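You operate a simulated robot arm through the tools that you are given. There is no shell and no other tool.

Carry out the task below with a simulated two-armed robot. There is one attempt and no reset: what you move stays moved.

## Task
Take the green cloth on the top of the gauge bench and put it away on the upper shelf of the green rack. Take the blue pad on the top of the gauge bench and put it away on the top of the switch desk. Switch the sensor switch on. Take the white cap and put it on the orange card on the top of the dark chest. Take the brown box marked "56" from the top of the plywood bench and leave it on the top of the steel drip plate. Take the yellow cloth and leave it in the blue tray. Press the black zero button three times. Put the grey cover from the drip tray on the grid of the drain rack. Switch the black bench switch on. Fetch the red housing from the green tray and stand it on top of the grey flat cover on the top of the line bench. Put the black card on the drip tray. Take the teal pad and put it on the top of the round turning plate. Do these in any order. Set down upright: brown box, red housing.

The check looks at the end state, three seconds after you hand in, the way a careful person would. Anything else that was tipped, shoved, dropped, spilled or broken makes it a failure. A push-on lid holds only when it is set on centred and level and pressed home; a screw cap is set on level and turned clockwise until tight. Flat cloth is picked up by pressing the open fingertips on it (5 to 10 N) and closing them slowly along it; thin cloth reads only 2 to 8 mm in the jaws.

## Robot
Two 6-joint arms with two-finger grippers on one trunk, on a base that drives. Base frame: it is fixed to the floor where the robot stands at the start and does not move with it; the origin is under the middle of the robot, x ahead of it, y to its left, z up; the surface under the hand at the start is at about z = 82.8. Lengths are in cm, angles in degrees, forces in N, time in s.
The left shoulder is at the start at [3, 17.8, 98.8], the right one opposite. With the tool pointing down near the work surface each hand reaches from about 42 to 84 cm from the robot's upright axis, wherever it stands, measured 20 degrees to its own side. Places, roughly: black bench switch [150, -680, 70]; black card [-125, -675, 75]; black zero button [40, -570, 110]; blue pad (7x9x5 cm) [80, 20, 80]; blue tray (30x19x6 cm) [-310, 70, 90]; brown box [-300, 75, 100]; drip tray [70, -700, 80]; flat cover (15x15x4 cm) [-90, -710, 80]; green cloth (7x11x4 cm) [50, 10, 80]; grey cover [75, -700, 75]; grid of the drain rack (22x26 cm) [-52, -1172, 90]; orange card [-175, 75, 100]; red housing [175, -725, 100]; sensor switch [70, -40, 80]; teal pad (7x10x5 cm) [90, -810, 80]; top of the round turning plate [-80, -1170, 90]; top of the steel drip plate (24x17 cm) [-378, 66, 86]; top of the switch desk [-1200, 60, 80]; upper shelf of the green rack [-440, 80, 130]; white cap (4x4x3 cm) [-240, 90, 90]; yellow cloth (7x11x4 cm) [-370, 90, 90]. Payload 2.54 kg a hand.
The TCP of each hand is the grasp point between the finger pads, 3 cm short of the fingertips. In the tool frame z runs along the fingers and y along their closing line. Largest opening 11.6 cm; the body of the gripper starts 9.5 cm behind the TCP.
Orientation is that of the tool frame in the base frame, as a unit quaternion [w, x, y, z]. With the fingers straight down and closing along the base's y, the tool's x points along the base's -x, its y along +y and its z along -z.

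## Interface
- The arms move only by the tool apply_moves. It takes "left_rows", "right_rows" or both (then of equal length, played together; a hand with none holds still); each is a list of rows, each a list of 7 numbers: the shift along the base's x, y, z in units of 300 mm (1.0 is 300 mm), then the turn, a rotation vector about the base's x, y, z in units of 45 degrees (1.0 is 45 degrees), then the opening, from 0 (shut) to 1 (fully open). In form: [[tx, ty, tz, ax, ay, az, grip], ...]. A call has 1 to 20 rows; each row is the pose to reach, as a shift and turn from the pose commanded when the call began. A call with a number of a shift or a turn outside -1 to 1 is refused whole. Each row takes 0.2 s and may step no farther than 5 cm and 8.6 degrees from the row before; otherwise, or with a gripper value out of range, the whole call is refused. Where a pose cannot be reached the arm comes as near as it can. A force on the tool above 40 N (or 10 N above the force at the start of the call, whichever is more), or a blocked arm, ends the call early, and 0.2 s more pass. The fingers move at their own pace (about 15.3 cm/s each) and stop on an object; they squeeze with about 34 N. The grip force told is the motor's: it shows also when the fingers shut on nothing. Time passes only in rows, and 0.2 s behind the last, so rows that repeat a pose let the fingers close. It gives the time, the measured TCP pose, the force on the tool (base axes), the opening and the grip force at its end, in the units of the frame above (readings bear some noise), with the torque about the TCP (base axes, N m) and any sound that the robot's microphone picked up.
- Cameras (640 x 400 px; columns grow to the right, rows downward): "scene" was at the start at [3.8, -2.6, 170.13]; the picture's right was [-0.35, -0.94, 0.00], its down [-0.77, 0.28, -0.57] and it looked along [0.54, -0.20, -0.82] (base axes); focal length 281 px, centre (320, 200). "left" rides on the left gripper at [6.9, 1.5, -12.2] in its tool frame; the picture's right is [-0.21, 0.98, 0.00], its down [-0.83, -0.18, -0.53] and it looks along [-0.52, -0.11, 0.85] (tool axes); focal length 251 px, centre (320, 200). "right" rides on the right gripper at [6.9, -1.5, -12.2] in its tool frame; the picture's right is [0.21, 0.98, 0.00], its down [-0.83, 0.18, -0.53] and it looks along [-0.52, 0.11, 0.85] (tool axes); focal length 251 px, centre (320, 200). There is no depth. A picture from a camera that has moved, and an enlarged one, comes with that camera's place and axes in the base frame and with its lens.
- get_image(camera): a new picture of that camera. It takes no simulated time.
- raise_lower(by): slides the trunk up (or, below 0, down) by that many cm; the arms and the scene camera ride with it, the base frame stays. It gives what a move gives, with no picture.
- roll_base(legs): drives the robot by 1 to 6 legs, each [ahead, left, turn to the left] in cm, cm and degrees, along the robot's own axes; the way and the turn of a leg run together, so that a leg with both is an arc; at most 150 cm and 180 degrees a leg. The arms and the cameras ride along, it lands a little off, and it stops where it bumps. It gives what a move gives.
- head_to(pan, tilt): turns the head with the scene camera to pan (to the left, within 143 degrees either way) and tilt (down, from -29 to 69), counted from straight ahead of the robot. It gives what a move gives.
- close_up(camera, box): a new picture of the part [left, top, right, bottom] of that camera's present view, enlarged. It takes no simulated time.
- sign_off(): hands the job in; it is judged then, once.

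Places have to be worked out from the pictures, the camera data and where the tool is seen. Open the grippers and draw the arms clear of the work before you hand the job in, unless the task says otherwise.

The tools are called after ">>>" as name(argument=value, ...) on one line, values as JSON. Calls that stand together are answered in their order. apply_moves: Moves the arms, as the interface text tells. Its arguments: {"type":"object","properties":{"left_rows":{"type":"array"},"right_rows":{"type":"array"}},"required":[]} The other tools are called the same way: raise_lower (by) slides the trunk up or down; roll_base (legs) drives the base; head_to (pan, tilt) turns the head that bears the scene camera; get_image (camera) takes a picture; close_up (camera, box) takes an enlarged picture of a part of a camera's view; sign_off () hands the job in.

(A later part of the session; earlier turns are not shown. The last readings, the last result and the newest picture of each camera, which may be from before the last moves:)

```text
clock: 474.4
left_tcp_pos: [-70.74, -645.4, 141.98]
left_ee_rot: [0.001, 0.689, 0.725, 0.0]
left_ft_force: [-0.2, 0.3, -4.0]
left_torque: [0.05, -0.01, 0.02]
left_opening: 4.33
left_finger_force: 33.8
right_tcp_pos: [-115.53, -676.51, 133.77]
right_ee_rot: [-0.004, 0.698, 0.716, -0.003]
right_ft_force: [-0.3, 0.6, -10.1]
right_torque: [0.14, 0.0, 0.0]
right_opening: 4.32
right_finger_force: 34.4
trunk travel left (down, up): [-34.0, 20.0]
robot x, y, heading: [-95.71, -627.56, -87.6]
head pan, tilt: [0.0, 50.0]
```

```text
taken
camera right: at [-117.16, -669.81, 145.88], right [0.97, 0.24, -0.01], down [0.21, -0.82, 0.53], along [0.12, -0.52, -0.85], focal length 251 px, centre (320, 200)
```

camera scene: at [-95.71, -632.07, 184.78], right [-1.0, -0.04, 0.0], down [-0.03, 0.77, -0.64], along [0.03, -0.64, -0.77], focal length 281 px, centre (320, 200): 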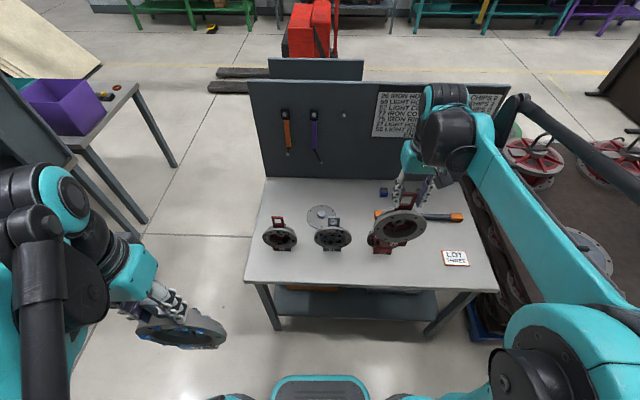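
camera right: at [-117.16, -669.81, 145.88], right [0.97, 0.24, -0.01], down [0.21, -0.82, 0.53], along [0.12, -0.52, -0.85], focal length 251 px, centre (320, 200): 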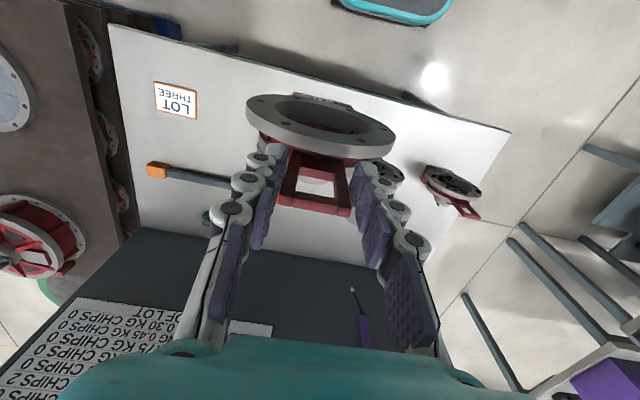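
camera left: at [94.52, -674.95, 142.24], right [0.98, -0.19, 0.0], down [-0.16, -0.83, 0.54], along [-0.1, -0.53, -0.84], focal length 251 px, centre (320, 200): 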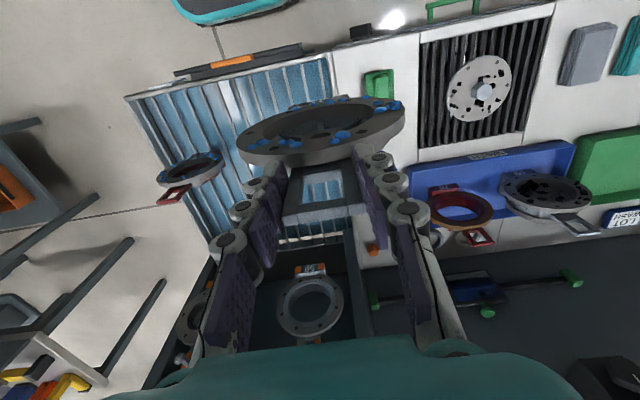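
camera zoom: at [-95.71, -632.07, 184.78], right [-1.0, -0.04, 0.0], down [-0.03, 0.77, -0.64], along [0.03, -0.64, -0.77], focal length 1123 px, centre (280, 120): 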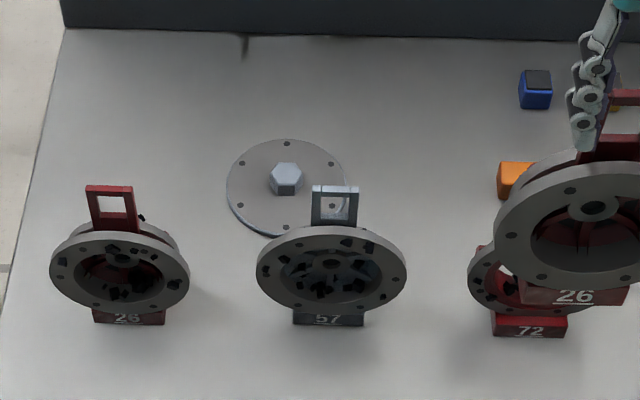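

The flat cover lies flat with a hex knob in the middle (centre about (-93.3, -706.7), radius about 6.7); the "57" part stands in front of it. I plan to stand the housing on the plate behind the knob. I move closer and straighten the heading.

>>> roll_base(legs=[[12, 12, -2.4]])

>>> head_to(pan=0, tilt=55)

>>> get_image(camera="scene")

>>> close_up(camera="scene", box=[270, 140, 390, 230])

```text
clock: 475.9
left_tcp_pos: [-59.52, -658.73, 142.02]
left_ee_rot: [0.001, 0.705, 0.709, 0.0]
left_ft_force: [0.2, -0.2, -4.0]
left_torque: [0.01, 0.03, -0.05]
left_opening: 4.31
left_finger_force: 33.7
right_tcp_pos: [-105.56, -687.96, 133.75]
right_ee_rot: [-0.005, 0.714, 0.7, -0.003]
right_ft_force: [0.2, -0.7, -11.5]
right_torque: [0.08, -0.01, 0.02]
right_opening: 4.34
right_finger_force: 34.5
trunk travel left (down, up): [-34.0, 20.0]
robot x, y, heading: [-83.71, -639.46, -90.4]
head pan, tilt: [0.0, 50.0]
```

```text
clock: 476.6
left_tcp_pos: [-59.45, -658.75, 141.98]
left_ee_rot: [-0.001, 0.706, 0.709, 0.0]
left_ft_force: [-0.4, 0.1, -3.9]
left_torque: [0.05, 0.03, 0.0]
left_opening: 4.32
left_finger_force: 34.0
right_tcp_pos: [-105.46, -688.01, 133.71]
right_ee_rot: [-0.005, 0.714, 0.7, -0.002]
right_ft_force: [0.8, 0.5, -11.1]
right_torque: [0.14, -0.01, 0.0]
right_opening: 4.35
right_finger_force: 34.2
trunk travel left (down, up): [-34.0, 20.0]
robot x, y, heading: [-83.56, -639.2, -90.0]
head pan, tilt: [0.0, 55.0]
```

```text
taken
camera scene: at [-83.7, -643.98, 184.13], right [-1.0, 0.01, 0.0], down [0.0, 0.82, -0.57], along [0.0, -0.57, -0.82], focal length 281 px, centre (320, 200)
```

scene: 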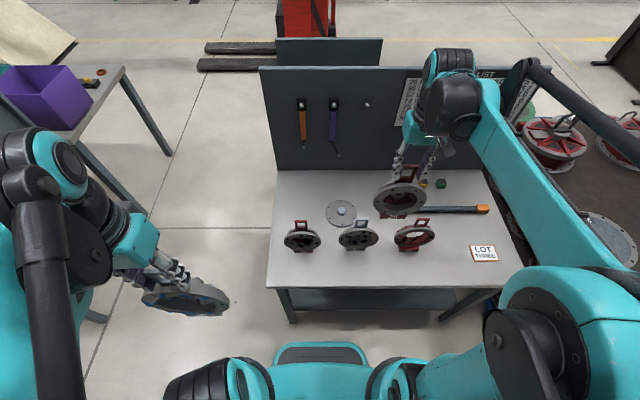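

```text
4.44 times, centred on (330, 185) of scene
camera zoom: at [-83.7, -643.98, 184.13], right [-1.0, 0.01, 0.0], down [0.0, 0.82, -0.57], along [0.0, -0.57, -0.82], focal length 1248 px, centre (276, 267)
```

zoom: 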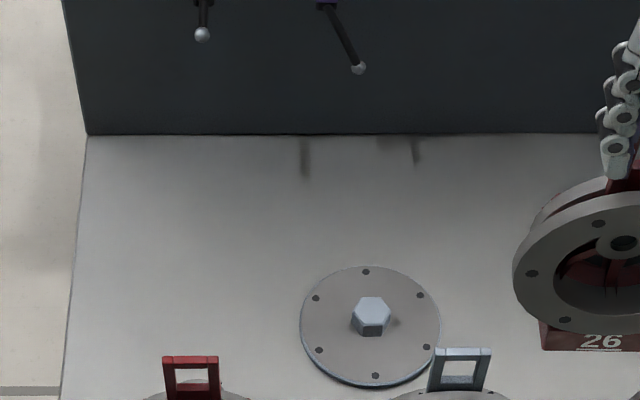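

The plate's centre is at (-92.9, -708), radius about 6.6, knob about 3.5 cm across. I need to know how deep the housing's base is, so I turn the housing 45° in the air and look at it from the side.

>>> apply_moves(right_rows=[[0, 0, 0.03, 0, 0, -0.167, 0.2], [0, 0, 0.06, 0, 0, -0.333, 0.2], [0, 0, 0.09, 0, 0, -0.5, 0.2], [0, 0, 0.12, 0, 0, -0.667, 0.2], [0, 0, 0.15, 0, 0, -0.833, 0.2], [0, 0, 0.18, 0, 0, -1.0, 0.2]])

>>> get_image(camera="scene")

>>> close_up(camera="scene", box=[350, 130, 450, 230])

>>> get_image(camera="right")

```text
clock: 478.0
left_tcp_pos: [-59.48, -658.82, 142.01]
left_ee_rot: [0.001, 0.706, 0.709, 0.001]
left_ft_force: [0.4, 0.0, -4.2]
left_torque: [0.01, -0.01, 0.01]
left_opening: 4.32
left_finger_force: 34.1
right_tcp_pos: [-105.54, -687.94, 139.21]
right_ee_rot: [-0.004, 0.928, 0.372, -0.001]
right_ft_force: [0.1, 0.2, -10.7]
right_torque: [0.04, -0.07, 0.0]
right_opening: 4.35
right_finger_force: 33.8
trunk travel left (down, up): [-34.0, 20.0]
robot x, y, heading: [-83.5, -639.18, -90.1]
head pan, tilt: [0.0, 55.0]
```

```text
taken
camera scene: at [-83.78, -643.86, 184.13], right [-1.0, 0.01, 0.0], down [0.0, 0.82, -0.57], along [0.0, -0.57, -0.82], focal length 281 px, centre (320, 200)
```

scene: 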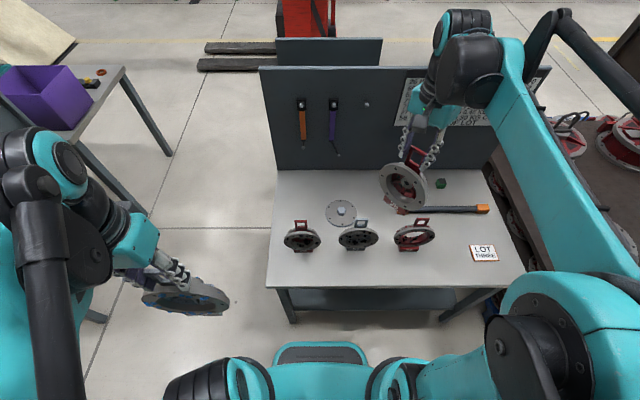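

```text
4.00 times, centred on (400, 180) of scene
camera zoom: at [-83.78, -643.86, 184.13], right [-1.0, 0.01, 0.0], down [0.0, 0.82, -0.57], along [0.0, -0.57, -0.82], focal length 1123 px, centre (0, 280)
```

zoom: 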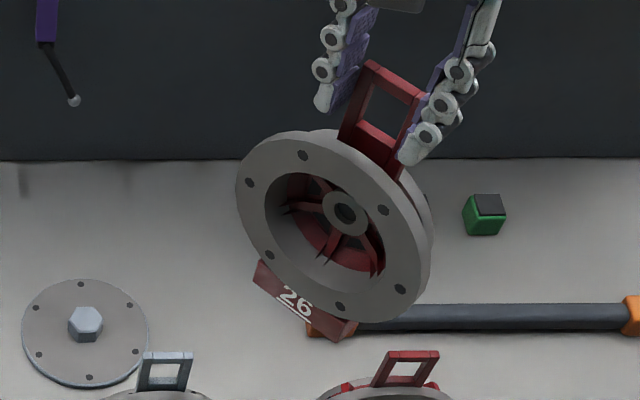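

```text
taken
camera right: at [-101.57, -682.22, 151.32], right [0.83, -0.56, -0.01], down [-0.47, -0.71, 0.53], along [-0.3, -0.43, -0.85], focal length 251 px, centre (320, 200)
```

right: 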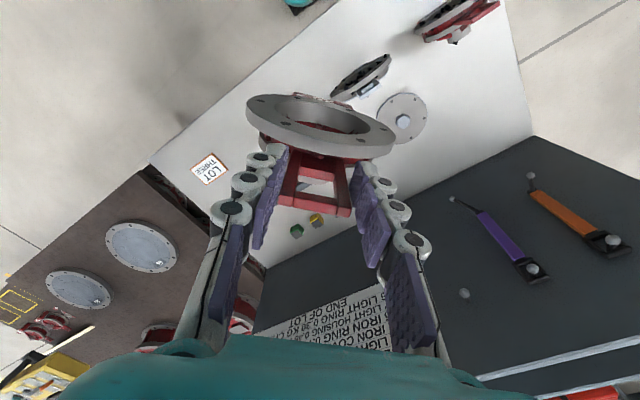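

I see two flanges and the base partly. I turn it a further 45° to get a true side view.

>>> apply_moves(right_rows=[[0, 0, 0, 0, 0, -0.167, 0.2], [0, 0, 0, 0, 0, -0.333, 0.2], [0, 0, 0, 0, 0, -0.5, 0.2], [0, 0, 0, 0, 0, -0.667, 0.2], [0, 0, 0, 0, 0, -0.833, 0.2], [0, 0, 0, 0, 0, -1.0, 0.2]])

>>> close_up(camera="scene", box=[350, 130, 450, 230])

```text
clock: 479.4
left_tcp_pos: [-59.58, -658.76, 142.01]
left_ee_rot: [0.0, 0.706, 0.709, 0.001]
left_ft_force: [0.6, 0.6, -3.8]
left_torque: [0.03, 0.0, 0.0]
left_opening: 4.34
left_finger_force: 34.0
right_tcp_pos: [-105.41, -687.92, 139.32]
right_ee_rot: [-0.005, 1.0, -0.013, 0.001]
right_ft_force: [0.6, -0.2, -11.3]
right_torque: [-0.05, -0.15, -0.03]
right_opening: 4.36
right_finger_force: 34.5
trunk travel left (down, up): [-34.0, 20.0]
robot x, y, heading: [-83.51, -639.58, -90.3]
head pan, tilt: [0.0, 55.0]
```

```text
4.00 times, centred on (400, 180) of scene
camera zoom: at [-83.8, -643.86, 184.13], right [-1.0, 0.01, 0.0], down [0.0, 0.82, -0.57], along [0.0, -0.57, -0.82], focal length 1123 px, centre (0, 280)
```

zoom: 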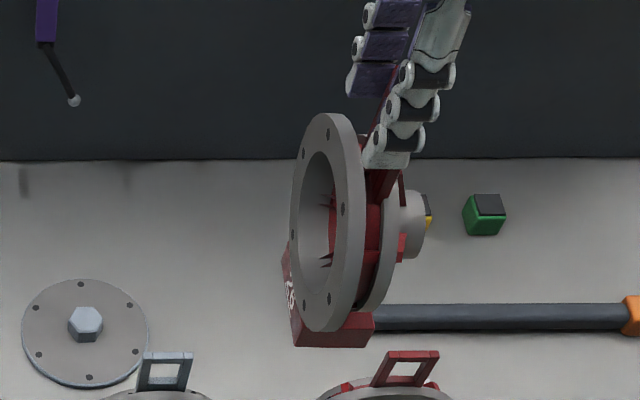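

The side view shows the base is 5.2 cm deep, reaching from 1.7 cm in front of the grip to 3.5 cm behind it, with its bottom about 21 cm below the TCP. It fits on the plate behind the knob with the TCP at about y=-711.9. I turn it back, moving over the target at height.

>>> apply_moves(right_rows=[[0.05, -0.08, 0, 0, 0, 0.167, 0.2], [0.1, -0.16, 0, 0, 0, 0.333, 0.2], [0.15, -0.24, 0, 0, 0, 0.5, 0.2], [0.2, -0.32, 0, 0, 0, 0.667, 0.2], [0.26, -0.4, 0, 0, 0, 0.833, 0.2], [0.32, -0.48, 0, 0, 0, 1.0, 0.2]])

>>> apply_moves(right_rows=[[0.02, -0.06, 0, 0, 0, 0.167, 0.2], [0.04, -0.12, 0, 0, 0, 0.333, 0.2], [0.06, -0.18, 0, 0, 0, 0.5, 0.2], [0.08, -0.24, 0, 0, 0, 0.667, 0.2], [0.09, -0.29, 0, 0, 0, 0.833, 0.2], [0.097, -0.32, 0, 0, 0, 1.0, 0.2]])

>>> get_image(camera="scene")

>>> close_up(camera="scene", box=[270, 110, 410, 250])

```text
clock: 480.8
left_tcp_pos: [-59.43, -658.89, 141.88]
left_ee_rot: [0.0, 0.705, 0.709, 0.001]
left_ft_force: [0.1, -0.4, -4.1]
left_torque: [0.05, 0.05, 0.02]
left_opening: 4.32
left_finger_force: 34.1
right_tcp_pos: [-95.83, -702.69, 139.08]
right_ee_rot: [-0.007, 0.927, 0.375, -0.001]
right_ft_force: [0.2, -1.2, -11.7]
right_torque: [0.1, -0.09, -0.01]
right_opening: 4.35
right_finger_force: 34.0
trunk travel left (down, up): [-34.0, 20.0]
robot x, y, heading: [-83.29, -639.26, -90.3]
head pan, tilt: [0.0, 55.0]
```

```text
clock: 482.2
left_tcp_pos: [-59.53, -658.38, 142.11]
left_ee_rot: [0.001, 0.705, 0.709, -0.001]
left_ft_force: [-1.0, 0.1, -4.3]
left_torque: [-0.03, 0.03, 0.01]
left_opening: 4.33
left_finger_force: 33.9
right_tcp_pos: [-93.19, -708.28, 137.36]
right_ee_rot: [-0.003, 0.714, 0.7, -0.004]
right_ft_force: [0.2, 1.7, -9.8]
right_torque: [0.14, -0.01, 0.0]
right_opening: 4.33
right_finger_force: 34.4
right hand out of reach, approached as far as the arm can: row 5, 6
trunk travel left (down, up): [-34.0, 20.0]
robot x, y, heading: [-83.59, -639.5, -90.5]
head pan, tilt: [0.0, 55.0]
```

```text
taken
camera scene: at [-83.77, -643.48, 184.14], right [-1.0, 0.01, 0.0], down [0.0, 0.82, -0.57], along [0.0, -0.57, -0.82], focal length 281 px, centre (320, 200)
```

scene: 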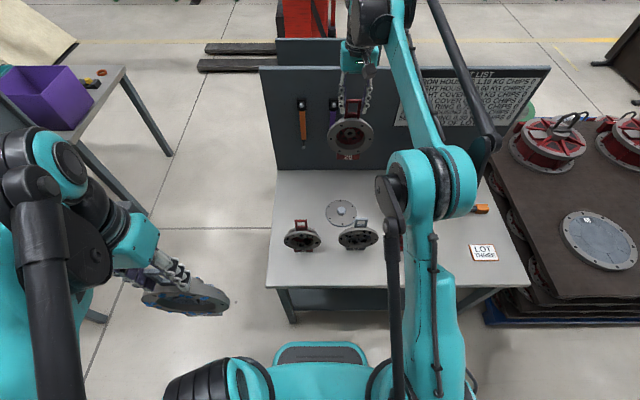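

```text
2.86 times, centred on (340, 180) of scene
camera zoom: at [-83.77, -643.48, 184.14], right [-1.0, 0.01, 0.0], down [0.0, 0.82, -0.57], along [0.0, -0.57, -0.82], focal length 802 px, centre (263, 257)
```

zoom: 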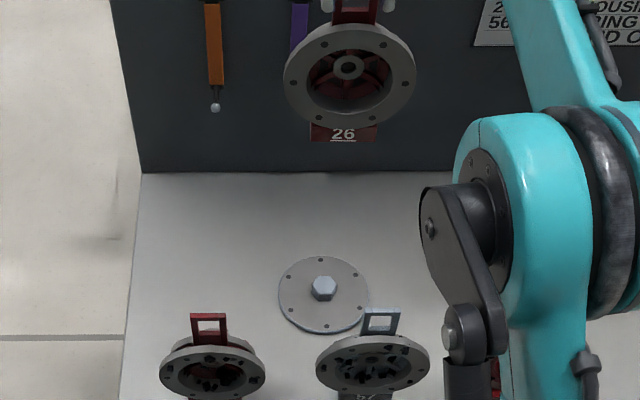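

At this height the far reach is limited; lowering will help. I lower to z of about 111 while moving to y=-711.9.

>>> apply_moves(right_rows=[[0.003, -0.01, -0.12, 0, 0, 0.01, 0.2], [0.006, -0.03, -0.24, 0, 0, 0.02, 0.2], [0.01, -0.06, -0.36, 0, 0, 0.024, 0.2], [0.01, -0.09, -0.48, 0, 0, 0.024, 0.2], [0.01, -0.12, -0.6, 0, 0, 0.024, 0.2], [0.01, -0.121, -0.72, 0, 0, 0.024, 0.2], [0.01, -0.121, -0.82, 0, 0, 0.024, 0.2], [0.01, -0.121, -0.87, 0, 0, 0.024, 0.2]])

>>> close_up(camera="scene", box=[270, 110, 410, 250])

>>> get_image(camera="right")

```text
clock: 484.0
left_tcp_pos: [-59.51, -658.76, 142.02]
left_ee_rot: [-0.001, 0.705, 0.709, 0.001]
left_ft_force: [0.0, -0.1, -4.9]
left_torque: [0.03, 0.01, -0.01]
left_opening: 4.32
left_finger_force: 34.1
right_tcp_pos: [-93.02, -712.32, 111.3]
right_ee_rot: [-0.004, 0.708, 0.707, -0.002]
right_ft_force: [-0.4, -0.8, -10.4]
right_torque: [0.12, -0.03, -0.05]
right_opening: 4.34
right_finger_force: 33.6
trunk travel left (down, up): [-34.0, 20.0]
robot x, y, heading: [-83.73, -639.68, -90.1]
head pan, tilt: [0.0, 55.0]
```

```text
2.86 times, centred on (340, 180) of scene
camera zoom: at [-83.76, -643.96, 184.13], right [-1.0, 0.01, 0.0], down [0.0, 0.82, -0.57], along [0.0, -0.57, -0.82], focal length 802 px, centre (263, 257)
```

zoom: 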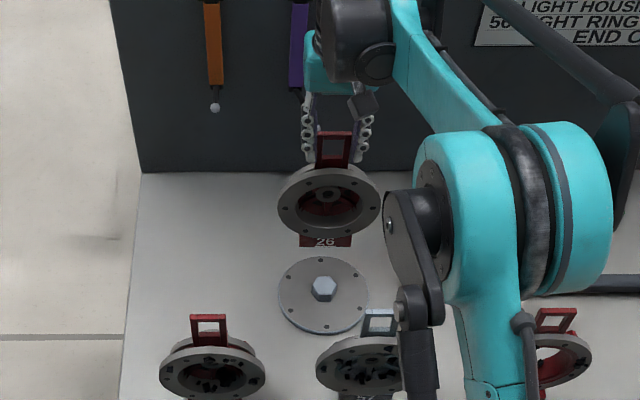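

```text
taken
camera right: at [-94.56, -705.53, 123.38], right [0.98, 0.21, -0.01], down [0.19, -0.83, 0.53], along [0.11, -0.52, -0.85], focal length 251 px, centre (320, 200)
```

right: 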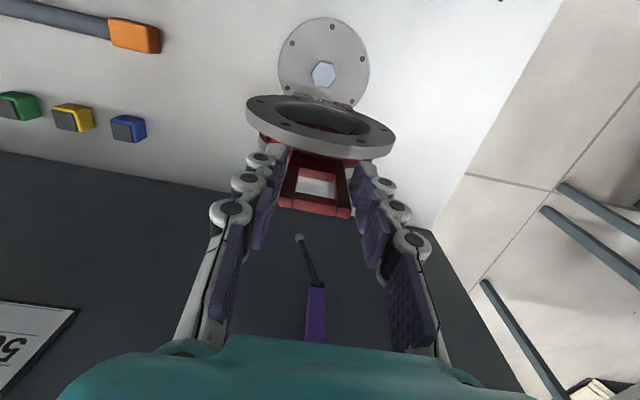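

The housing is lined up behind the knob (knob centre about (-93.2, -708.3)). I lower towards the plate, then feel for contact in small steps.

>>> apply_moves(right_rows=[[0, 0, -0.06, 0, 0, 0, 0.2], [0, 0, -0.12, 0, 0, 0, 0.2], [0, 0, -0.15, 0, 0, 0, 0.2], [0, 0, -0.16, 0, 0, 0, 0.2], [0, 0, -0.17, 0, 0, 0, 0.2], [0, 0, -0.18, 0, 0, 0, 0.2]])

>>> close_up(camera="scene", box=[280, 130, 400, 240])

```text
clock: 485.4
left_tcp_pos: [-59.52, -658.81, 141.96]
left_ee_rot: [0.0, 0.705, 0.709, 0.0]
left_ft_force: [0.2, -0.4, -2.8]
left_torque: [0.03, 0.01, 0.03]
left_opening: 4.31
left_finger_force: 33.8
right_tcp_pos: [-93.05, -712.31, 105.88]
right_ee_rot: [-0.005, 0.708, 0.707, -0.003]
right_ft_force: [0.7, -0.2, -11.7]
right_torque: [0.1, -0.01, -0.03]
right_opening: 4.34
right_finger_force: 34.5
trunk travel left (down, up): [-34.0, 20.0]
robot x, y, heading: [-83.74, -639.33, -90.5]
head pan, tilt: [0.0, 55.0]
```

```text
3.64 times, centred on (340, 185) of scene
camera zoom: at [-83.76, -643.94, 184.13], right [-1.0, 0.01, 0.0], down [0.0, 0.82, -0.57], along [0.0, -0.57, -0.82], focal length 1021 px, centre (247, 254)
```

zoom: 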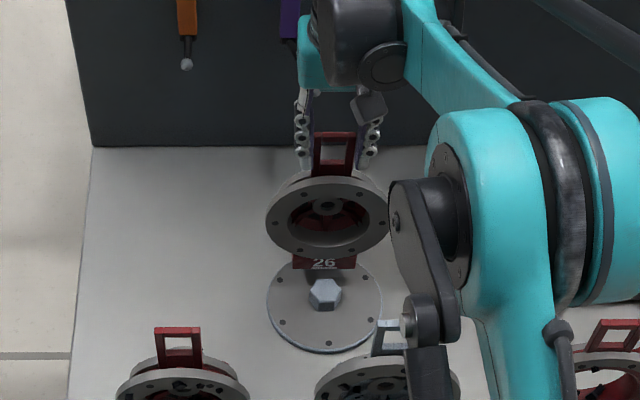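

No contact yet at TCP z=105.9, and the base is clear behind the knob. I shift it 5 mm nearer to the knob and go on down in 2–3 mm steps.

>>> apply_moves(right_rows=[[-0.003, 0.017, -0.005, 0, 0, 0, 0.2], [-0.003, 0.017, -0.015, 0, 0, 0, 0.2], [-0.003, 0.017, -0.025, 0, 0, 0, 0.2], [-0.003, 0.017, -0.035, 0, 0, 0, 0.2], [-0.003, 0.017, -0.043, 0, 0, 0, 0.2]])

```text
clock: 486.6
left_tcp_pos: [-59.47, -658.85, 141.98]
left_ee_rot: [0.0, 0.705, 0.709, 0.001]
left_ft_force: [-0.4, 0.2, -4.0]
left_torque: [0.03, -0.01, 0.02]
left_opening: 4.31
left_finger_force: 34.0
right_tcp_pos: [-93.34, -711.9, 104.46]
right_ee_rot: [-0.005, 0.708, 0.706, -0.002]
right_ft_force: [0.0, 0.1, -11.2]
right_torque: [0.14, 0.02, -0.02]
right_opening: 4.33
right_finger_force: 34.1
trunk travel left (down, up): [-34.0, 20.0]
robot x, y, heading: [-83.87, -639.12, -90.5]
head pan, tilt: [0.0, 55.0]
```

Still hanging free at 104.5. I continue down in small steps.

>>> apply_moves(right_rows=[[0, 0, -0.008, 0, 0, 0, 0.2], [0, 0, -0.016, 0, 0, 0, 0.2], [0, 0, -0.024, 0, 0, 0, 0.2], [0, 0, -0.032, 0, 0, 0, 0.2]])

>>> close_up(camera="scene", box=[280, 130, 400, 240])

```text
clock: 487.6
left_tcp_pos: [-59.4, -658.49, 142.07]
left_ee_rot: [0.001, 0.706, 0.709, -0.001]
left_ft_force: [0.0, 0.8, -3.8]
left_torque: [0.0, -0.01, 0.01]
left_opening: 4.33
left_finger_force: 34.4
right_tcp_pos: [-93.3, -711.48, 103.64]
right_ee_rot: [-0.004, 0.708, 0.707, -0.003]
right_ft_force: [-0.5, -3.7, 21.5]
right_torque: [-0.26, 0.04, -0.03]
right_opening: 4.36
right_finger_force: 34.5
trunk travel left (down, up): [-34.0, 20.0]
robot x, y, heading: [-83.92, -639.21, -90.3]
head pan, tilt: [0.0, 55.0]
```

```text
3.64 times, centred on (340, 185) of scene
camera zoom: at [-83.72, -643.53, 184.15], right [-1.0, 0.01, 0.0], down [0.0, 0.82, -0.57], along [0.0, -0.57, -0.82], focal length 1021 px, centre (247, 254)
```

zoom: 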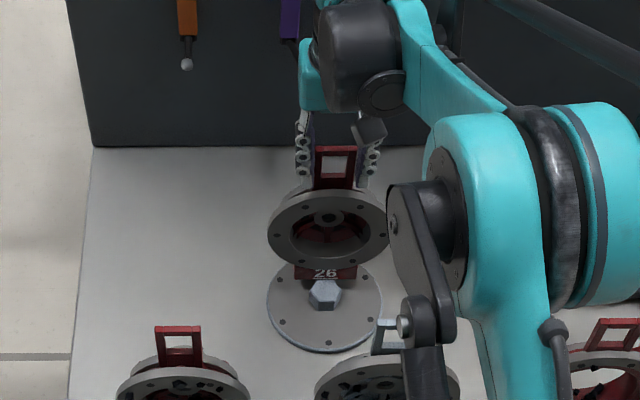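

The housing stands on the plate (33 N of support), right behind the knob. I ease off 2 mm and open the fingers gently.

>>> apply_moves(right_rows=[[0, 0, 0.004, 0, 0, 0, 0.2], [0, 0, 0.007, 0, 0, 0, 0.3], [0, 0, 0.007, 0, 0, 0, 0.42], [0, 0, 0.007, 0, 0, 0, 0.5], [0, 0, 0.007, 0, 0, 0, 0.5], [0, 0, 0.007, 0, 0, 0, 0.5]])

>>> close_up(camera="scene", box=[280, 130, 400, 240])

>>> get_image(camera="right")

```text
clock: 489.0
left_tcp_pos: [-59.46, -658.66, 142.11]
left_ee_rot: [0.0, 0.705, 0.709, 0.0]
left_ft_force: [0.6, -0.3, -3.3]
left_torque: [0.06, 0.02, -0.01]
left_opening: 4.31
left_finger_force: 34.0
right_tcp_pos: [-93.25, -711.57, 103.75]
right_ee_rot: [-0.004, 0.708, 0.706, -0.004]
right_ft_force: [0.0, -0.4, -0.6]
right_torque: [-0.02, 0.0, -0.01]
right_opening: 5.78
right_finger_force: 0.0
trunk travel left (down, up): [-34.0, 20.0]
robot x, y, heading: [-83.73, -639.57, -90.0]
head pan, tilt: [0.0, 55.0]
```

```text
3.64 times, centred on (340, 185) of scene
camera zoom: at [-83.74, -643.77, 184.13], right [-1.0, 0.01, 0.0], down [0.0, 0.82, -0.57], along [0.0, -0.57, -0.82], focal length 1021 px, centre (247, 254)
```

zoom: 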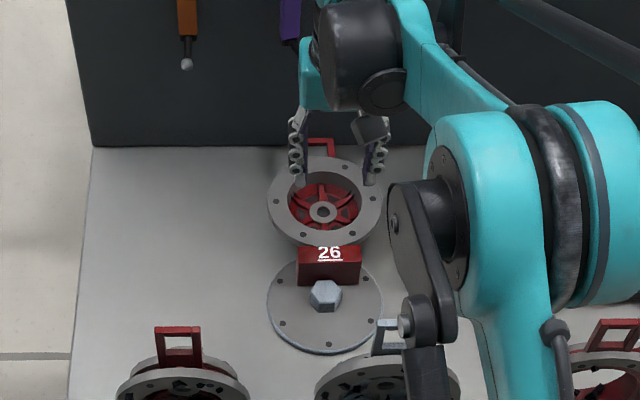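

```text
taken
camera right: at [-94.79, -704.78, 115.92], right [0.98, 0.21, -0.01], down [0.19, -0.83, 0.53], along [0.11, -0.52, -0.85], focal length 251 px, centre (320, 200)
```

right: 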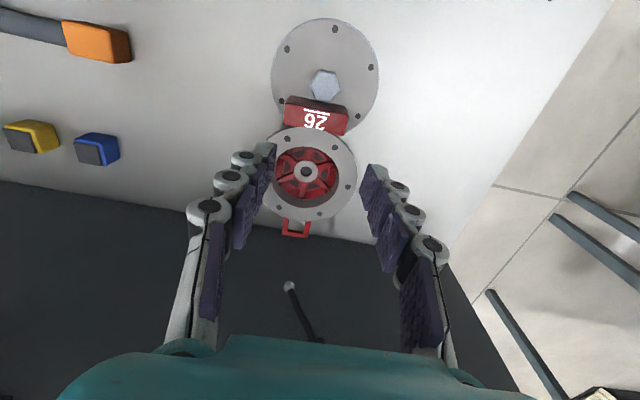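

The housing has tipped onto its back behind the plate. I raise the hand straight up to look at it and work out how to set it upright.

>>> apply_moves(right_rows=[[0, 0, 0.1, 0, 0, 0, 0.5], [0, 0.02, 0.25, 0, 0, 0, 0.5], [0, 0.04, 0.4, 0, 0, 0, 0.5], [0, 0.06, 0.55, 0, 0, 0, 0.5]])

>>> get_image(camera="right")

>>> close_up(camera="scene", box=[280, 130, 400, 240])

```text
clock: 490.0
left_tcp_pos: [-59.54, -658.58, 142.06]
left_ee_rot: [0.001, 0.705, 0.709, 0.0]
left_ft_force: [-0.1, 0.1, -3.6]
left_torque: [0.03, -0.03, 0.01]
left_opening: 4.33
left_finger_force: 33.7
right_tcp_pos: [-92.96, -709.6, 120.49]
right_ee_rot: [-0.005, 0.708, 0.706, -0.003]
right_ft_force: [0.9, -0.2, 0.1]
right_torque: [-0.01, 0.01, -0.02]
right_opening: 5.8
right_finger_force: 0.1
trunk travel left (down, up): [-34.0, 20.0]
robot x, y, heading: [-83.62, -639.55, -90.3]
head pan, tilt: [0.0, 55.0]
```

```text
taken
camera right: at [-94.49, -702.85, 132.61], right [0.98, 0.21, -0.01], down [0.19, -0.83, 0.53], along [0.11, -0.52, -0.85], focal length 251 px, centre (320, 200)
```

right: 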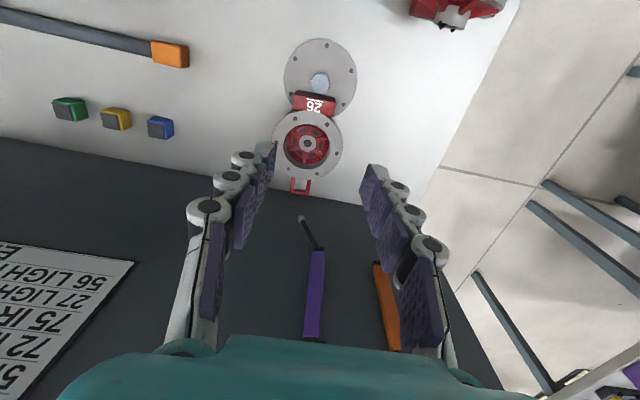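

```text
3.64 times, centred on (340, 185) of scene
camera zoom: at [-83.74, -643.62, 184.14], right [-1.0, 0.01, 0.0], down [0.0, 0.82, -0.57], along [0.0, -0.57, -0.82], focal length 1021 px, centre (247, 254)
```

zoom: 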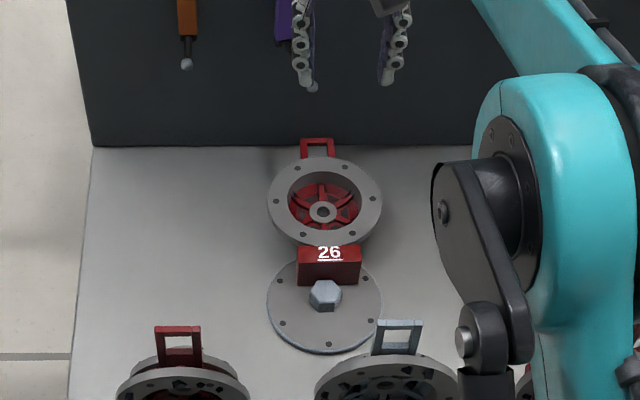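

The housing lies on its hub behind the plate, base against the knob. I take a closer look at the plate and base before regrasping.

>>> close_up(camera="scene", box=[310, 160, 370, 215])

>>> close_up(camera="right", box=[240, 20, 400, 210])

```text
7.27 times, centred on (340, 188) of scene
camera zoom: at [-83.74, -643.62, 184.14], right [-1.0, 0.01, 0.0], down [0.0, 0.82, -0.57], along [0.0, -0.57, -0.82], focal length 2042 px, centre (174, 291)
```

zoom: 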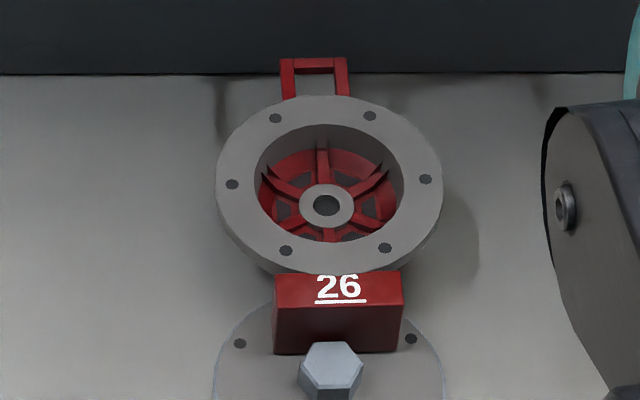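

```text
2.11 times, centred on (320, 115) of right
camera zoom: at [-94.49, -702.85, 132.61], right [0.98, 0.21, -0.01], down [0.19, -0.83, 0.53], along [0.11, -0.52, -0.85], focal length 529 px, centre (320, 379)
```

zoom: 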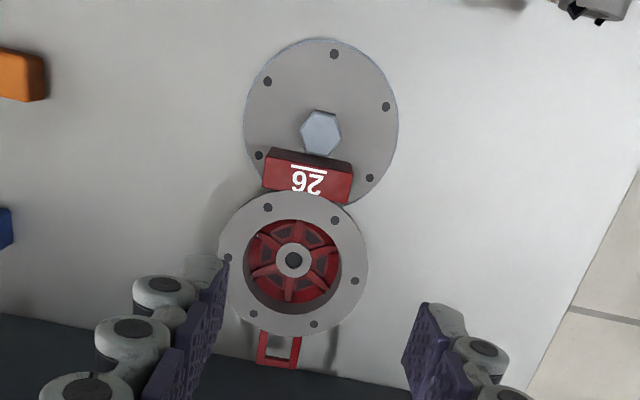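

I now understand: the plate sits on a smaller boss and rocks when loaded off-centre, so the housing must stand centrally on the knob's flat top. First I regrasp it by the handle, lying at about (-93, -728.6, 86), with the hand tilted 40° forward.

>>> apply_moves(right_rows=[[0, -0.04, -0.02, -0.15, 0, 0, 0.55], [0, -0.08, -0.05, -0.3, 0, 0, 0.55], [0, -0.13, -0.08, -0.45, 0, 0, 0.55], [0, -0.18, -0.12, -0.6, 0, 0, 0.55], [0, -0.23, -0.16, -0.75, 0, 0, 0.55], [0, -0.28, -0.2, -0.889, 0, 0, 0.55], [0, -0.35, -0.3, -0.889, 0, 0, 0.55], [0, -0.42, -0.42, -0.889, 0, 0, 0.55], [0, -0.48, -0.55, -0.889, 0, 0, 0.55], [0, -0.54, -0.68, -0.889, 0, 0, 0.55]])

>>> get_image(camera="right")

>>> close_up(camera="scene", box=[280, 110, 400, 220])

```text
clock: 492.2
left_tcp_pos: [-59.4, -658.91, 141.99]
left_ee_rot: [-0.001, 0.705, 0.709, 0.001]
left_ft_force: [0.5, 0.1, -3.8]
left_torque: [0.06, 0.01, -0.02]
left_opening: 4.32
left_finger_force: 33.9
right_tcp_pos: [-93.03, -726.42, 99.71]
right_ee_rot: [0.237, 0.667, 0.664, -0.243]
right_ft_force: [0.1, -0.3, -0.7]
right_torque: [-0.05, -0.04, 0.0]
right_opening: 6.37
right_finger_force: 0.1
trunk travel left (down, up): [-34.0, 20.0]
robot x, y, heading: [-83.97, -639.63, -90.2]
head pan, tilt: [0.0, 55.0]
```

```text
taken
camera right: at [-94.67, -713.29, 104.64], right [0.98, 0.16, -0.14], down [0.19, -0.29, 0.94], along [0.11, -0.94, -0.32], focal length 251 px, centre (320, 200)
```

right: 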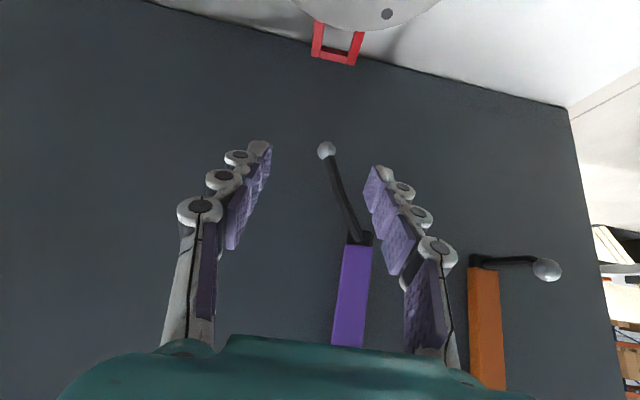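

```text
3.64 times, centred on (340, 165) of scene
camera zoom: at [-83.75, -644.0, 184.13], right [-1.0, 0.01, 0.0], down [0.0, 0.82, -0.57], along [0.0, -0.57, -0.82], focal length 1021 px, centre (247, 327)
```

zoom: 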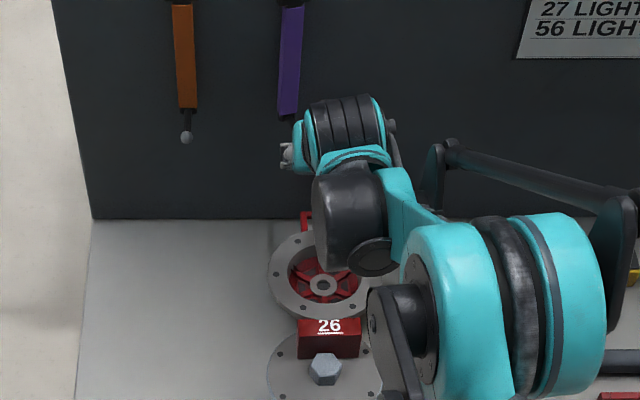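

The handle is right below the fingers, clear of the hanging screwdriver. I go down to it.

>>> apply_moves(right_rows=[[-0.006, -0.03, -0.12, 0, 0, 0, 0.55], [-0.006, -0.05, -0.24, 0, 0, 0, 0.55], [-0.006, -0.065, -0.35, 0, 0, 0, 0.55], [-0.006, -0.073, -0.42, 0, 0, 0, 0.55], [-0.006, -0.073, -0.45, 0, 0, 0, 0.55]])

>>> get_image(camera="right")

```text
clock: 493.4
left_tcp_pos: [-59.51, -658.65, 141.96]
left_ee_rot: [0.0, 0.706, 0.709, 0.0]
left_ft_force: [-0.4, -0.1, -3.9]
left_torque: [0.0, 0.01, 0.0]
left_opening: 4.31
left_finger_force: 34.3
right_tcp_pos: [-93.81, -724.87, 90.45]
right_ee_rot: [0.238, 0.666, 0.663, -0.245]
right_ft_force: [-0.6, 1.0, 0.3]
right_torque: [-0.03, 0.01, 0.0]
right_opening: 6.38
right_finger_force: 0.0
right hand out of reach, approached as far as the arm can: row 2, 3, 4, 5
trunk travel left (down, up): [-34.0, 20.0]
robot x, y, heading: [-83.72, -639.41, -90.4]
head pan, tilt: [0.0, 55.0]
```

```text
taken
camera right: at [-95.35, -711.81, 95.18], right [0.98, 0.16, -0.14], down [0.19, -0.29, 0.94], along [0.11, -0.94, -0.32], focal length 251 px, centre (320, 200)
```

right: 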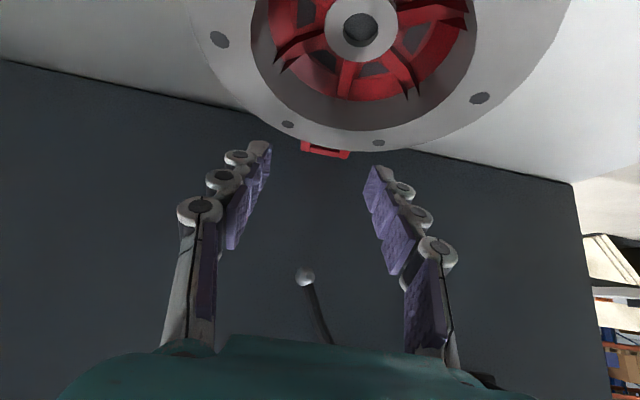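

The arm falls 4 cm short. I raise the hand again, lower the trunk 18 cm, and try again.

>>> apply_moves(right_rows=[[0, 0.03, 0.1, 0, 0, 0, 0.55], [0, 0.06, 0.24, 0, 0, 0, 0.55], [0, 0.06, 0.38, 0, 0, 0, 0.55], [0, 0.06, 0.52, 0, 0, 0, 0.55], [0, 0.06, 0.66, 0, 0, 0, 0.55]])

```text
clock: 494.6
left_tcp_pos: [-59.42, -658.55, 142.07]
left_ee_rot: [0.0, 0.705, 0.709, 0.0]
left_ft_force: [1.3, 0.0, -3.2]
left_torque: [0.0, 0.0, 0.01]
left_opening: 4.31
left_finger_force: 34.4
right_tcp_pos: [-93.66, -723.38, 110.16]
right_ee_rot: [0.238, 0.666, 0.663, -0.244]
right_ft_force: [0.5, -0.4, 0.0]
right_torque: [0.02, -0.01, 0.01]
right_opening: 6.38
right_finger_force: 0.1
trunk travel left (down, up): [-34.0, 20.0]
robot x, y, heading: [-83.9, -639.44, -90.4]
head pan, tilt: [0.0, 55.0]
```

The hand is at z=110. I lower the trunk 14 cm (hand to about 96) and look.

>>> raise_lower(by=-14)

>>> apply_moves(right_rows=[[0.015, -0.06, -0.02, 0, 0, 0, 0.55], [0.015, -0.12, -0.05, 0, 0, 0, 0.55], [0.015, -0.175, -0.1, 0, 0, 0, 0.55], [0.015, -0.175, -0.2, 0, 0, 0, 0.55]])

>>> get_image(camera="right")

```text
clock: 496.2
left_tcp_pos: [-59.5, -658.77, 128.17]
left_ee_rot: [0.001, 0.704, 0.71, 0.0]
left_ft_force: [0.7, -1.3, -4.2]
left_torque: [0.02, -0.01, -0.01]
left_opening: 4.33
left_finger_force: 34.5
right_tcp_pos: [-93.65, -723.42, 96.04]
right_ee_rot: [0.238, 0.666, 0.663, -0.244]
right_ft_force: [0.0, 0.0, 0.2]
right_torque: [-0.01, 0.01, 0.02]
right_opening: 6.39
right_finger_force: 0.0
trunk travel left (down, up): [-20.0, 34.0]
robot x, y, heading: [-83.43, -639.42, -90.6]
head pan, tilt: [0.0, 55.0]
```

```text
clock: 497.2
left_tcp_pos: [-59.4, -658.72, 128.11]
left_ee_rot: [0.001, 0.705, 0.71, 0.001]
left_ft_force: [-0.3, -0.7, -5.0]
left_torque: [0.04, -0.02, -0.02]
left_opening: 4.35
left_finger_force: 33.6
right_tcp_pos: [-93.22, -728.81, 89.84]
right_ee_rot: [0.238, 0.666, 0.663, -0.245]
right_ft_force: [-0.5, 1.1, -0.3]
right_torque: [0.01, 0.01, 0.04]
right_opening: 6.39
right_finger_force: 0.1
trunk travel left (down, up): [-20.0, 34.0]
robot x, y, heading: [-84.03, -639.49, -90.4]
head pan, tilt: [0.0, 55.0]
```

```text
taken
camera right: at [-94.69, -715.63, 94.64], right [0.98, 0.16, -0.14], down [0.19, -0.29, 0.94], along [0.11, -0.94, -0.32], focal length 251 px, centre (320, 200)
```

right: 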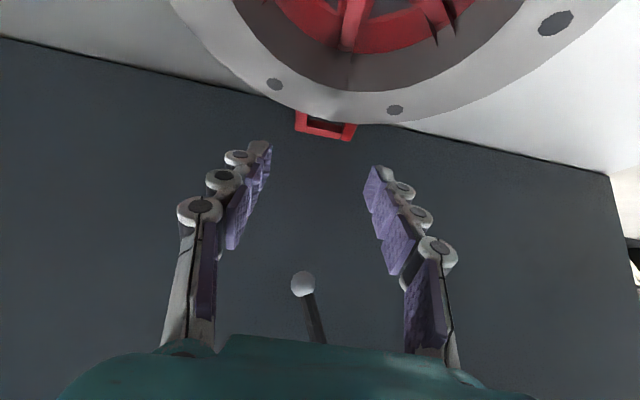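

Now within reach. I lower 4 cm so the loop sits between the fingers, and close.

>>> apply_moves(right_rows=[[-0.008, 0, -0.06, 0, 0, 0, 0.55], [-0.008, 0, -0.11, 0, 0, 0, 0.55], [-0.008, 0, -0.135, 0, 0, 0, 0.55], [-0.008, 0, -0.135, 0, 0, 0, 0.55]])

>>> get_image(camera="right")

```text
clock: 498.2
left_tcp_pos: [-59.39, -658.68, 128.1]
left_ee_rot: [0.0, 0.705, 0.709, 0.0]
left_ft_force: [0.0, -0.4, -3.2]
left_torque: [0.01, 0.03, 0.01]
left_opening: 4.32
left_finger_force: 33.7
right_tcp_pos: [-93.54, -728.61, 85.94]
right_ee_rot: [0.238, 0.666, 0.663, -0.245]
right_ft_force: [-0.3, -0.4, 0.5]
right_torque: [-0.02, -0.04, 0.0]
right_opening: 6.38
right_finger_force: 0.1
trunk travel left (down, up): [-20.0, 34.0]
robot x, y, heading: [-83.75, -639.4, -90.4]
head pan, tilt: [0.0, 55.0]
```

```text
taken
camera right: at [-95.06, -715.59, 90.69], right [0.98, 0.16, -0.14], down [0.19, -0.29, 0.94], along [0.11, -0.94, -0.32], focal length 251 px, centre (320, 200)
```

right: 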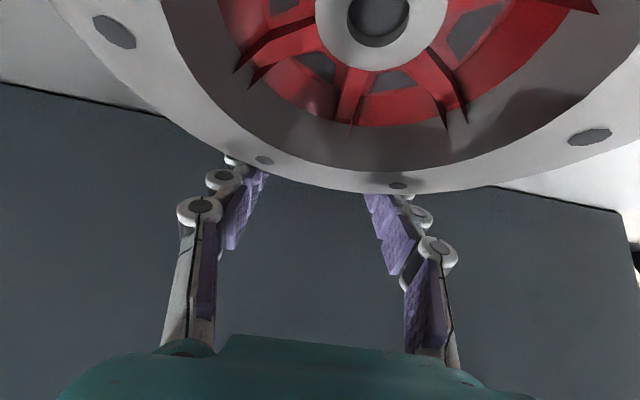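

The fingertips are beyond the flange at the handle's level with no contact. I close.

>>> apply_moves(right_rows=[[0, 0, 0, 0, 0, 0, 0.48], [0, 0, 0, 0, 0, 0, 0.4], [0, 0, 0, 0, 0, 0, 0.35], [0, 0, 0, 0, 0, 0, 0.28], [0, 0, 0, 0, 0, 0, 0.2], [0, 0, 0, 0, 0, 0, 0.2]])

```text
clock: 499.6
left_tcp_pos: [-59.47, -658.72, 128.04]
left_ee_rot: [0.0, 0.705, 0.709, -0.001]
left_ft_force: [-0.2, -0.4, -4.1]
left_torque: [0.03, -0.03, -0.01]
left_opening: 4.32
left_finger_force: 34.1
right_tcp_pos: [-93.58, -728.76, 85.91]
right_ee_rot: [0.238, 0.666, 0.663, -0.245]
right_ft_force: [0.1, -1.3, 1.7]
right_torque: [0.05, 0.09, 0.05]
right_opening: 4.37
right_finger_force: 34.0
trunk travel left (down, up): [-20.0, 34.0]
robot x, y, heading: [-83.79, -639.39, -90.5]
head pan, tilt: [0.0, 55.0]
```

The handle is gripped (4.4 cm). I lift slowly, moving slightly towards the robot, so the housing swings up and hangs from the handle.

>>> apply_moves(right_rows=[[0, 0, 0.03, 0, 0, 0, 0.2], [0, 0, 0.07, 0, 0, 0, 0.2], [0, 0.01, 0.12, 0, 0, 0, 0.2], [0, 0.02, 0.17, 0, 0, 0, 0.2], [0, 0.03, 0.22, 0, 0, 0, 0.2], [0, 0.04, 0.27, 0, 0, 0, 0.2]])

>>> close_up(camera="scene", box=[270, 90, 410, 220])

>>> get_image(camera="right")

```text
clock: 501.0
left_tcp_pos: [-59.51, -658.74, 128.0]
left_ee_rot: [0.0, 0.705, 0.709, 0.0]
left_ft_force: [-0.1, 0.1, -3.7]
left_torque: [0.0, -0.02, -0.02]
left_opening: 4.33
left_finger_force: 33.9
right_tcp_pos: [-93.47, -727.46, 94.07]
right_ee_rot: [0.237, 0.667, 0.663, -0.244]
right_ft_force: [-0.5, 0.7, -8.7]
right_torque: [-0.55, 0.0, 0.01]
right_opening: 4.27
right_finger_force: 34.0
trunk travel left (down, up): [-20.0, 34.0]
robot x, y, heading: [-83.86, -639.46, -90.4]
head pan, tilt: [0.0, 55.0]
```

```text
3.08 times, centred on (340, 155) of scene
camera zoom: at [-83.75, -643.86, 170.13], right [-1.0, 0.01, 0.0], down [0.0, 0.82, -0.57], along [0.0, -0.57, -0.82], focal length 864 px, centre (258, 338)
```

zoom: 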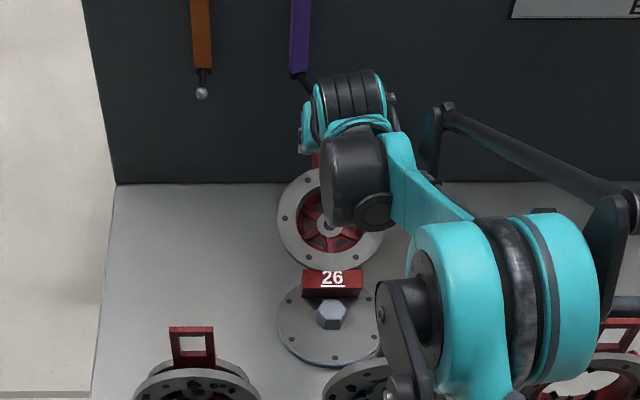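

```text
taken
camera right: at [-94.95, -714.31, 98.91], right [0.98, 0.16, -0.14], down [0.19, -0.29, 0.94], along [0.11, -0.94, -0.32], focal length 251 px, centre (320, 200)
```

right: 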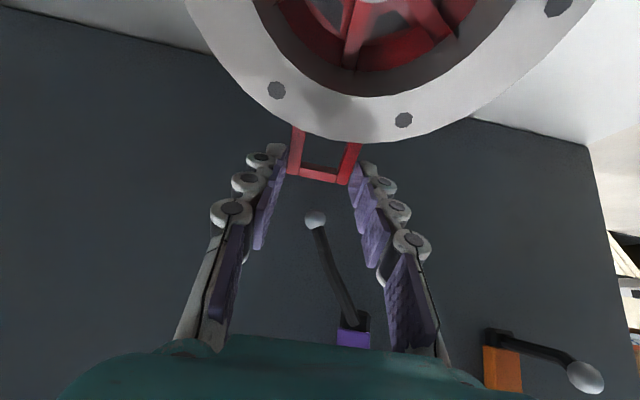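

The housing pivots in the grip as it rises (friction torque about 0.55 Nm). I continue lifting until it is clear of the plate, then look at its lean.

>>> apply_moves(right_rows=[[0, 0.02, 0.06, 0, 0, 0, 0.2], [0, 0.05, 0.13, 0, 0, 0, 0.2], [0, 0.08, 0.2, 0, 0, 0, 0.2], [0, 0.11, 0.28, 0, 0, 0, 0.2], [0, 0.14, 0.36, 0, 0, 0, 0.2], [0, 0.17, 0.44, 0, 0, 0, 0.2], [0, 0.2, 0.52, 0, 0, 0, 0.2], [0, 0.22, 0.6, 0, 0, 0, 0.2]])

>>> get_image(camera="scene")

>>> get_image(camera="right")

```text
clock: 502.8
left_tcp_pos: [-59.48, -658.65, 128.02]
left_ee_rot: [0.001, 0.705, 0.709, 0.0]
left_ft_force: [1.1, 0.4, -4.2]
left_torque: [0.01, 0.04, -0.01]
left_opening: 4.31
left_finger_force: 33.8
right_tcp_pos: [-93.17, -721.01, 112.23]
right_ee_rot: [0.237, 0.667, 0.663, -0.245]
right_ft_force: [-0.7, 0.2, 0.4]
right_torque: [-0.01, 0.01, 0.01]
right_opening: 2.31
right_finger_force: 0.1
trunk travel left (down, up): [-20.0, 34.0]
robot x, y, heading: [-83.9, -639.31, -90.4]
head pan, tilt: [0.0, 55.0]
```

```text
taken
camera scene: at [-83.73, -643.71, 170.14], right [-1.0, 0.01, 0.0], down [0.0, 0.82, -0.57], along [0.0, -0.57, -0.82], focal length 281 px, centre (320, 200)
```

scene: 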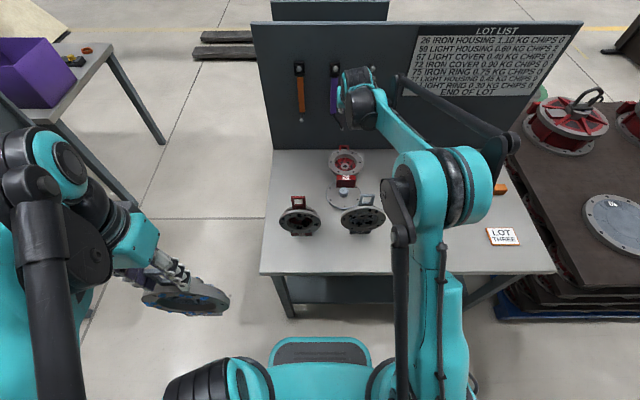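

```text
taken
camera right: at [-94.74, -707.84, 117.06], right [0.98, 0.16, -0.14], down [0.19, -0.29, 0.94], along [0.11, -0.94, -0.32], focal length 251 px, centre (320, 200)
```

right: 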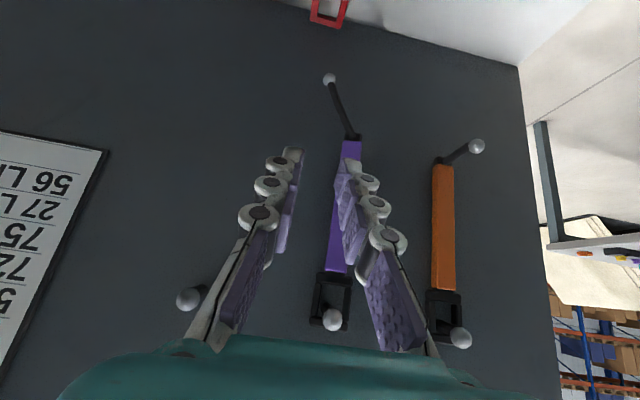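

The housing slipped out and lies on its back again, in the same place. My new plan: come closer so I can grip the handle almost from straight above, then turn hand and housing together through 90° while its base stays supported. First I bring the hand back up and straighten it.

>>> apply_moves(right_rows=[[0, 0.08, 0.08, 0.15, 0, 0, 0.55], [0, 0.18, 0.16, 0.3, 0, 0, 0.55], [0, 0.28, 0.24, 0.45, 0, 0, 0.55], [0, 0.38, 0.32, 0.6, 0, 0, 0.55], [0, 0.46, 0.4, 0.745, 0, 0, 0.55]])

>>> get_image(camera="right")

>>> close_up(camera="scene", box=[250, 110, 430, 260])

```text
clock: 504.0
left_tcp_pos: [-59.56, -658.75, 128.18]
left_ee_rot: [0.0, 0.705, 0.709, -0.001]
left_ft_force: [0.9, 0.5, -4.3]
left_torque: [0.02, 0.0, -0.01]
left_opening: 4.34
left_finger_force: 34.2
right_tcp_pos: [-93.29, -707.25, 124.1]
right_ee_rot: [0.035, 0.707, 0.705, -0.043]
right_ft_force: [0.3, 0.2, -0.8]
right_torque: [-0.01, -0.02, 0.01]
right_opening: 6.39
right_finger_force: 0.1
trunk travel left (down, up): [-20.0, 34.0]
robot x, y, heading: [-83.45, -639.87, -90.1]
head pan, tilt: [0.0, 55.0]
```

```text
taken
camera right: at [-94.87, -699.03, 135.37], right [0.98, 0.21, -0.03], down [0.19, -0.76, 0.62], along [0.11, -0.61, -0.78], focal length 251 px, centre (320, 200)
```

right: 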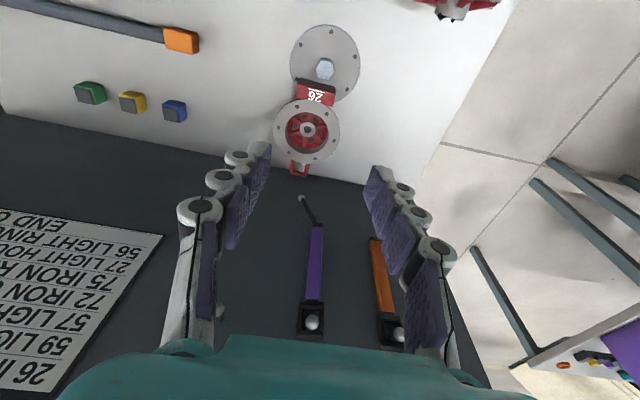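

```text
2.67 times, centred on (340, 185) of scene
camera zoom: at [-83.74, -643.78, 170.13], right [-1.0, 0.01, 0.0], down [0.0, 0.82, -0.57], along [0.0, -0.57, -0.82], focal length 749 px, centre (267, 240)
```

zoom: 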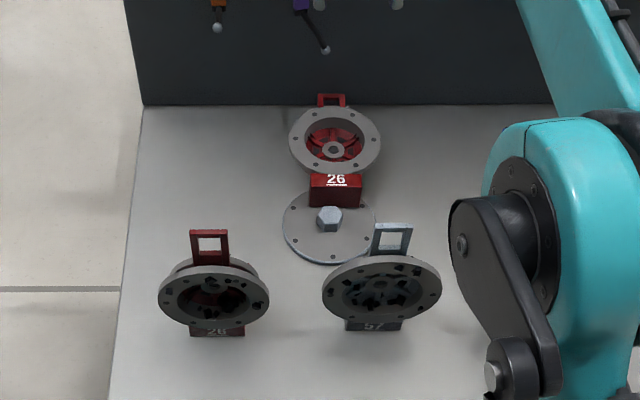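

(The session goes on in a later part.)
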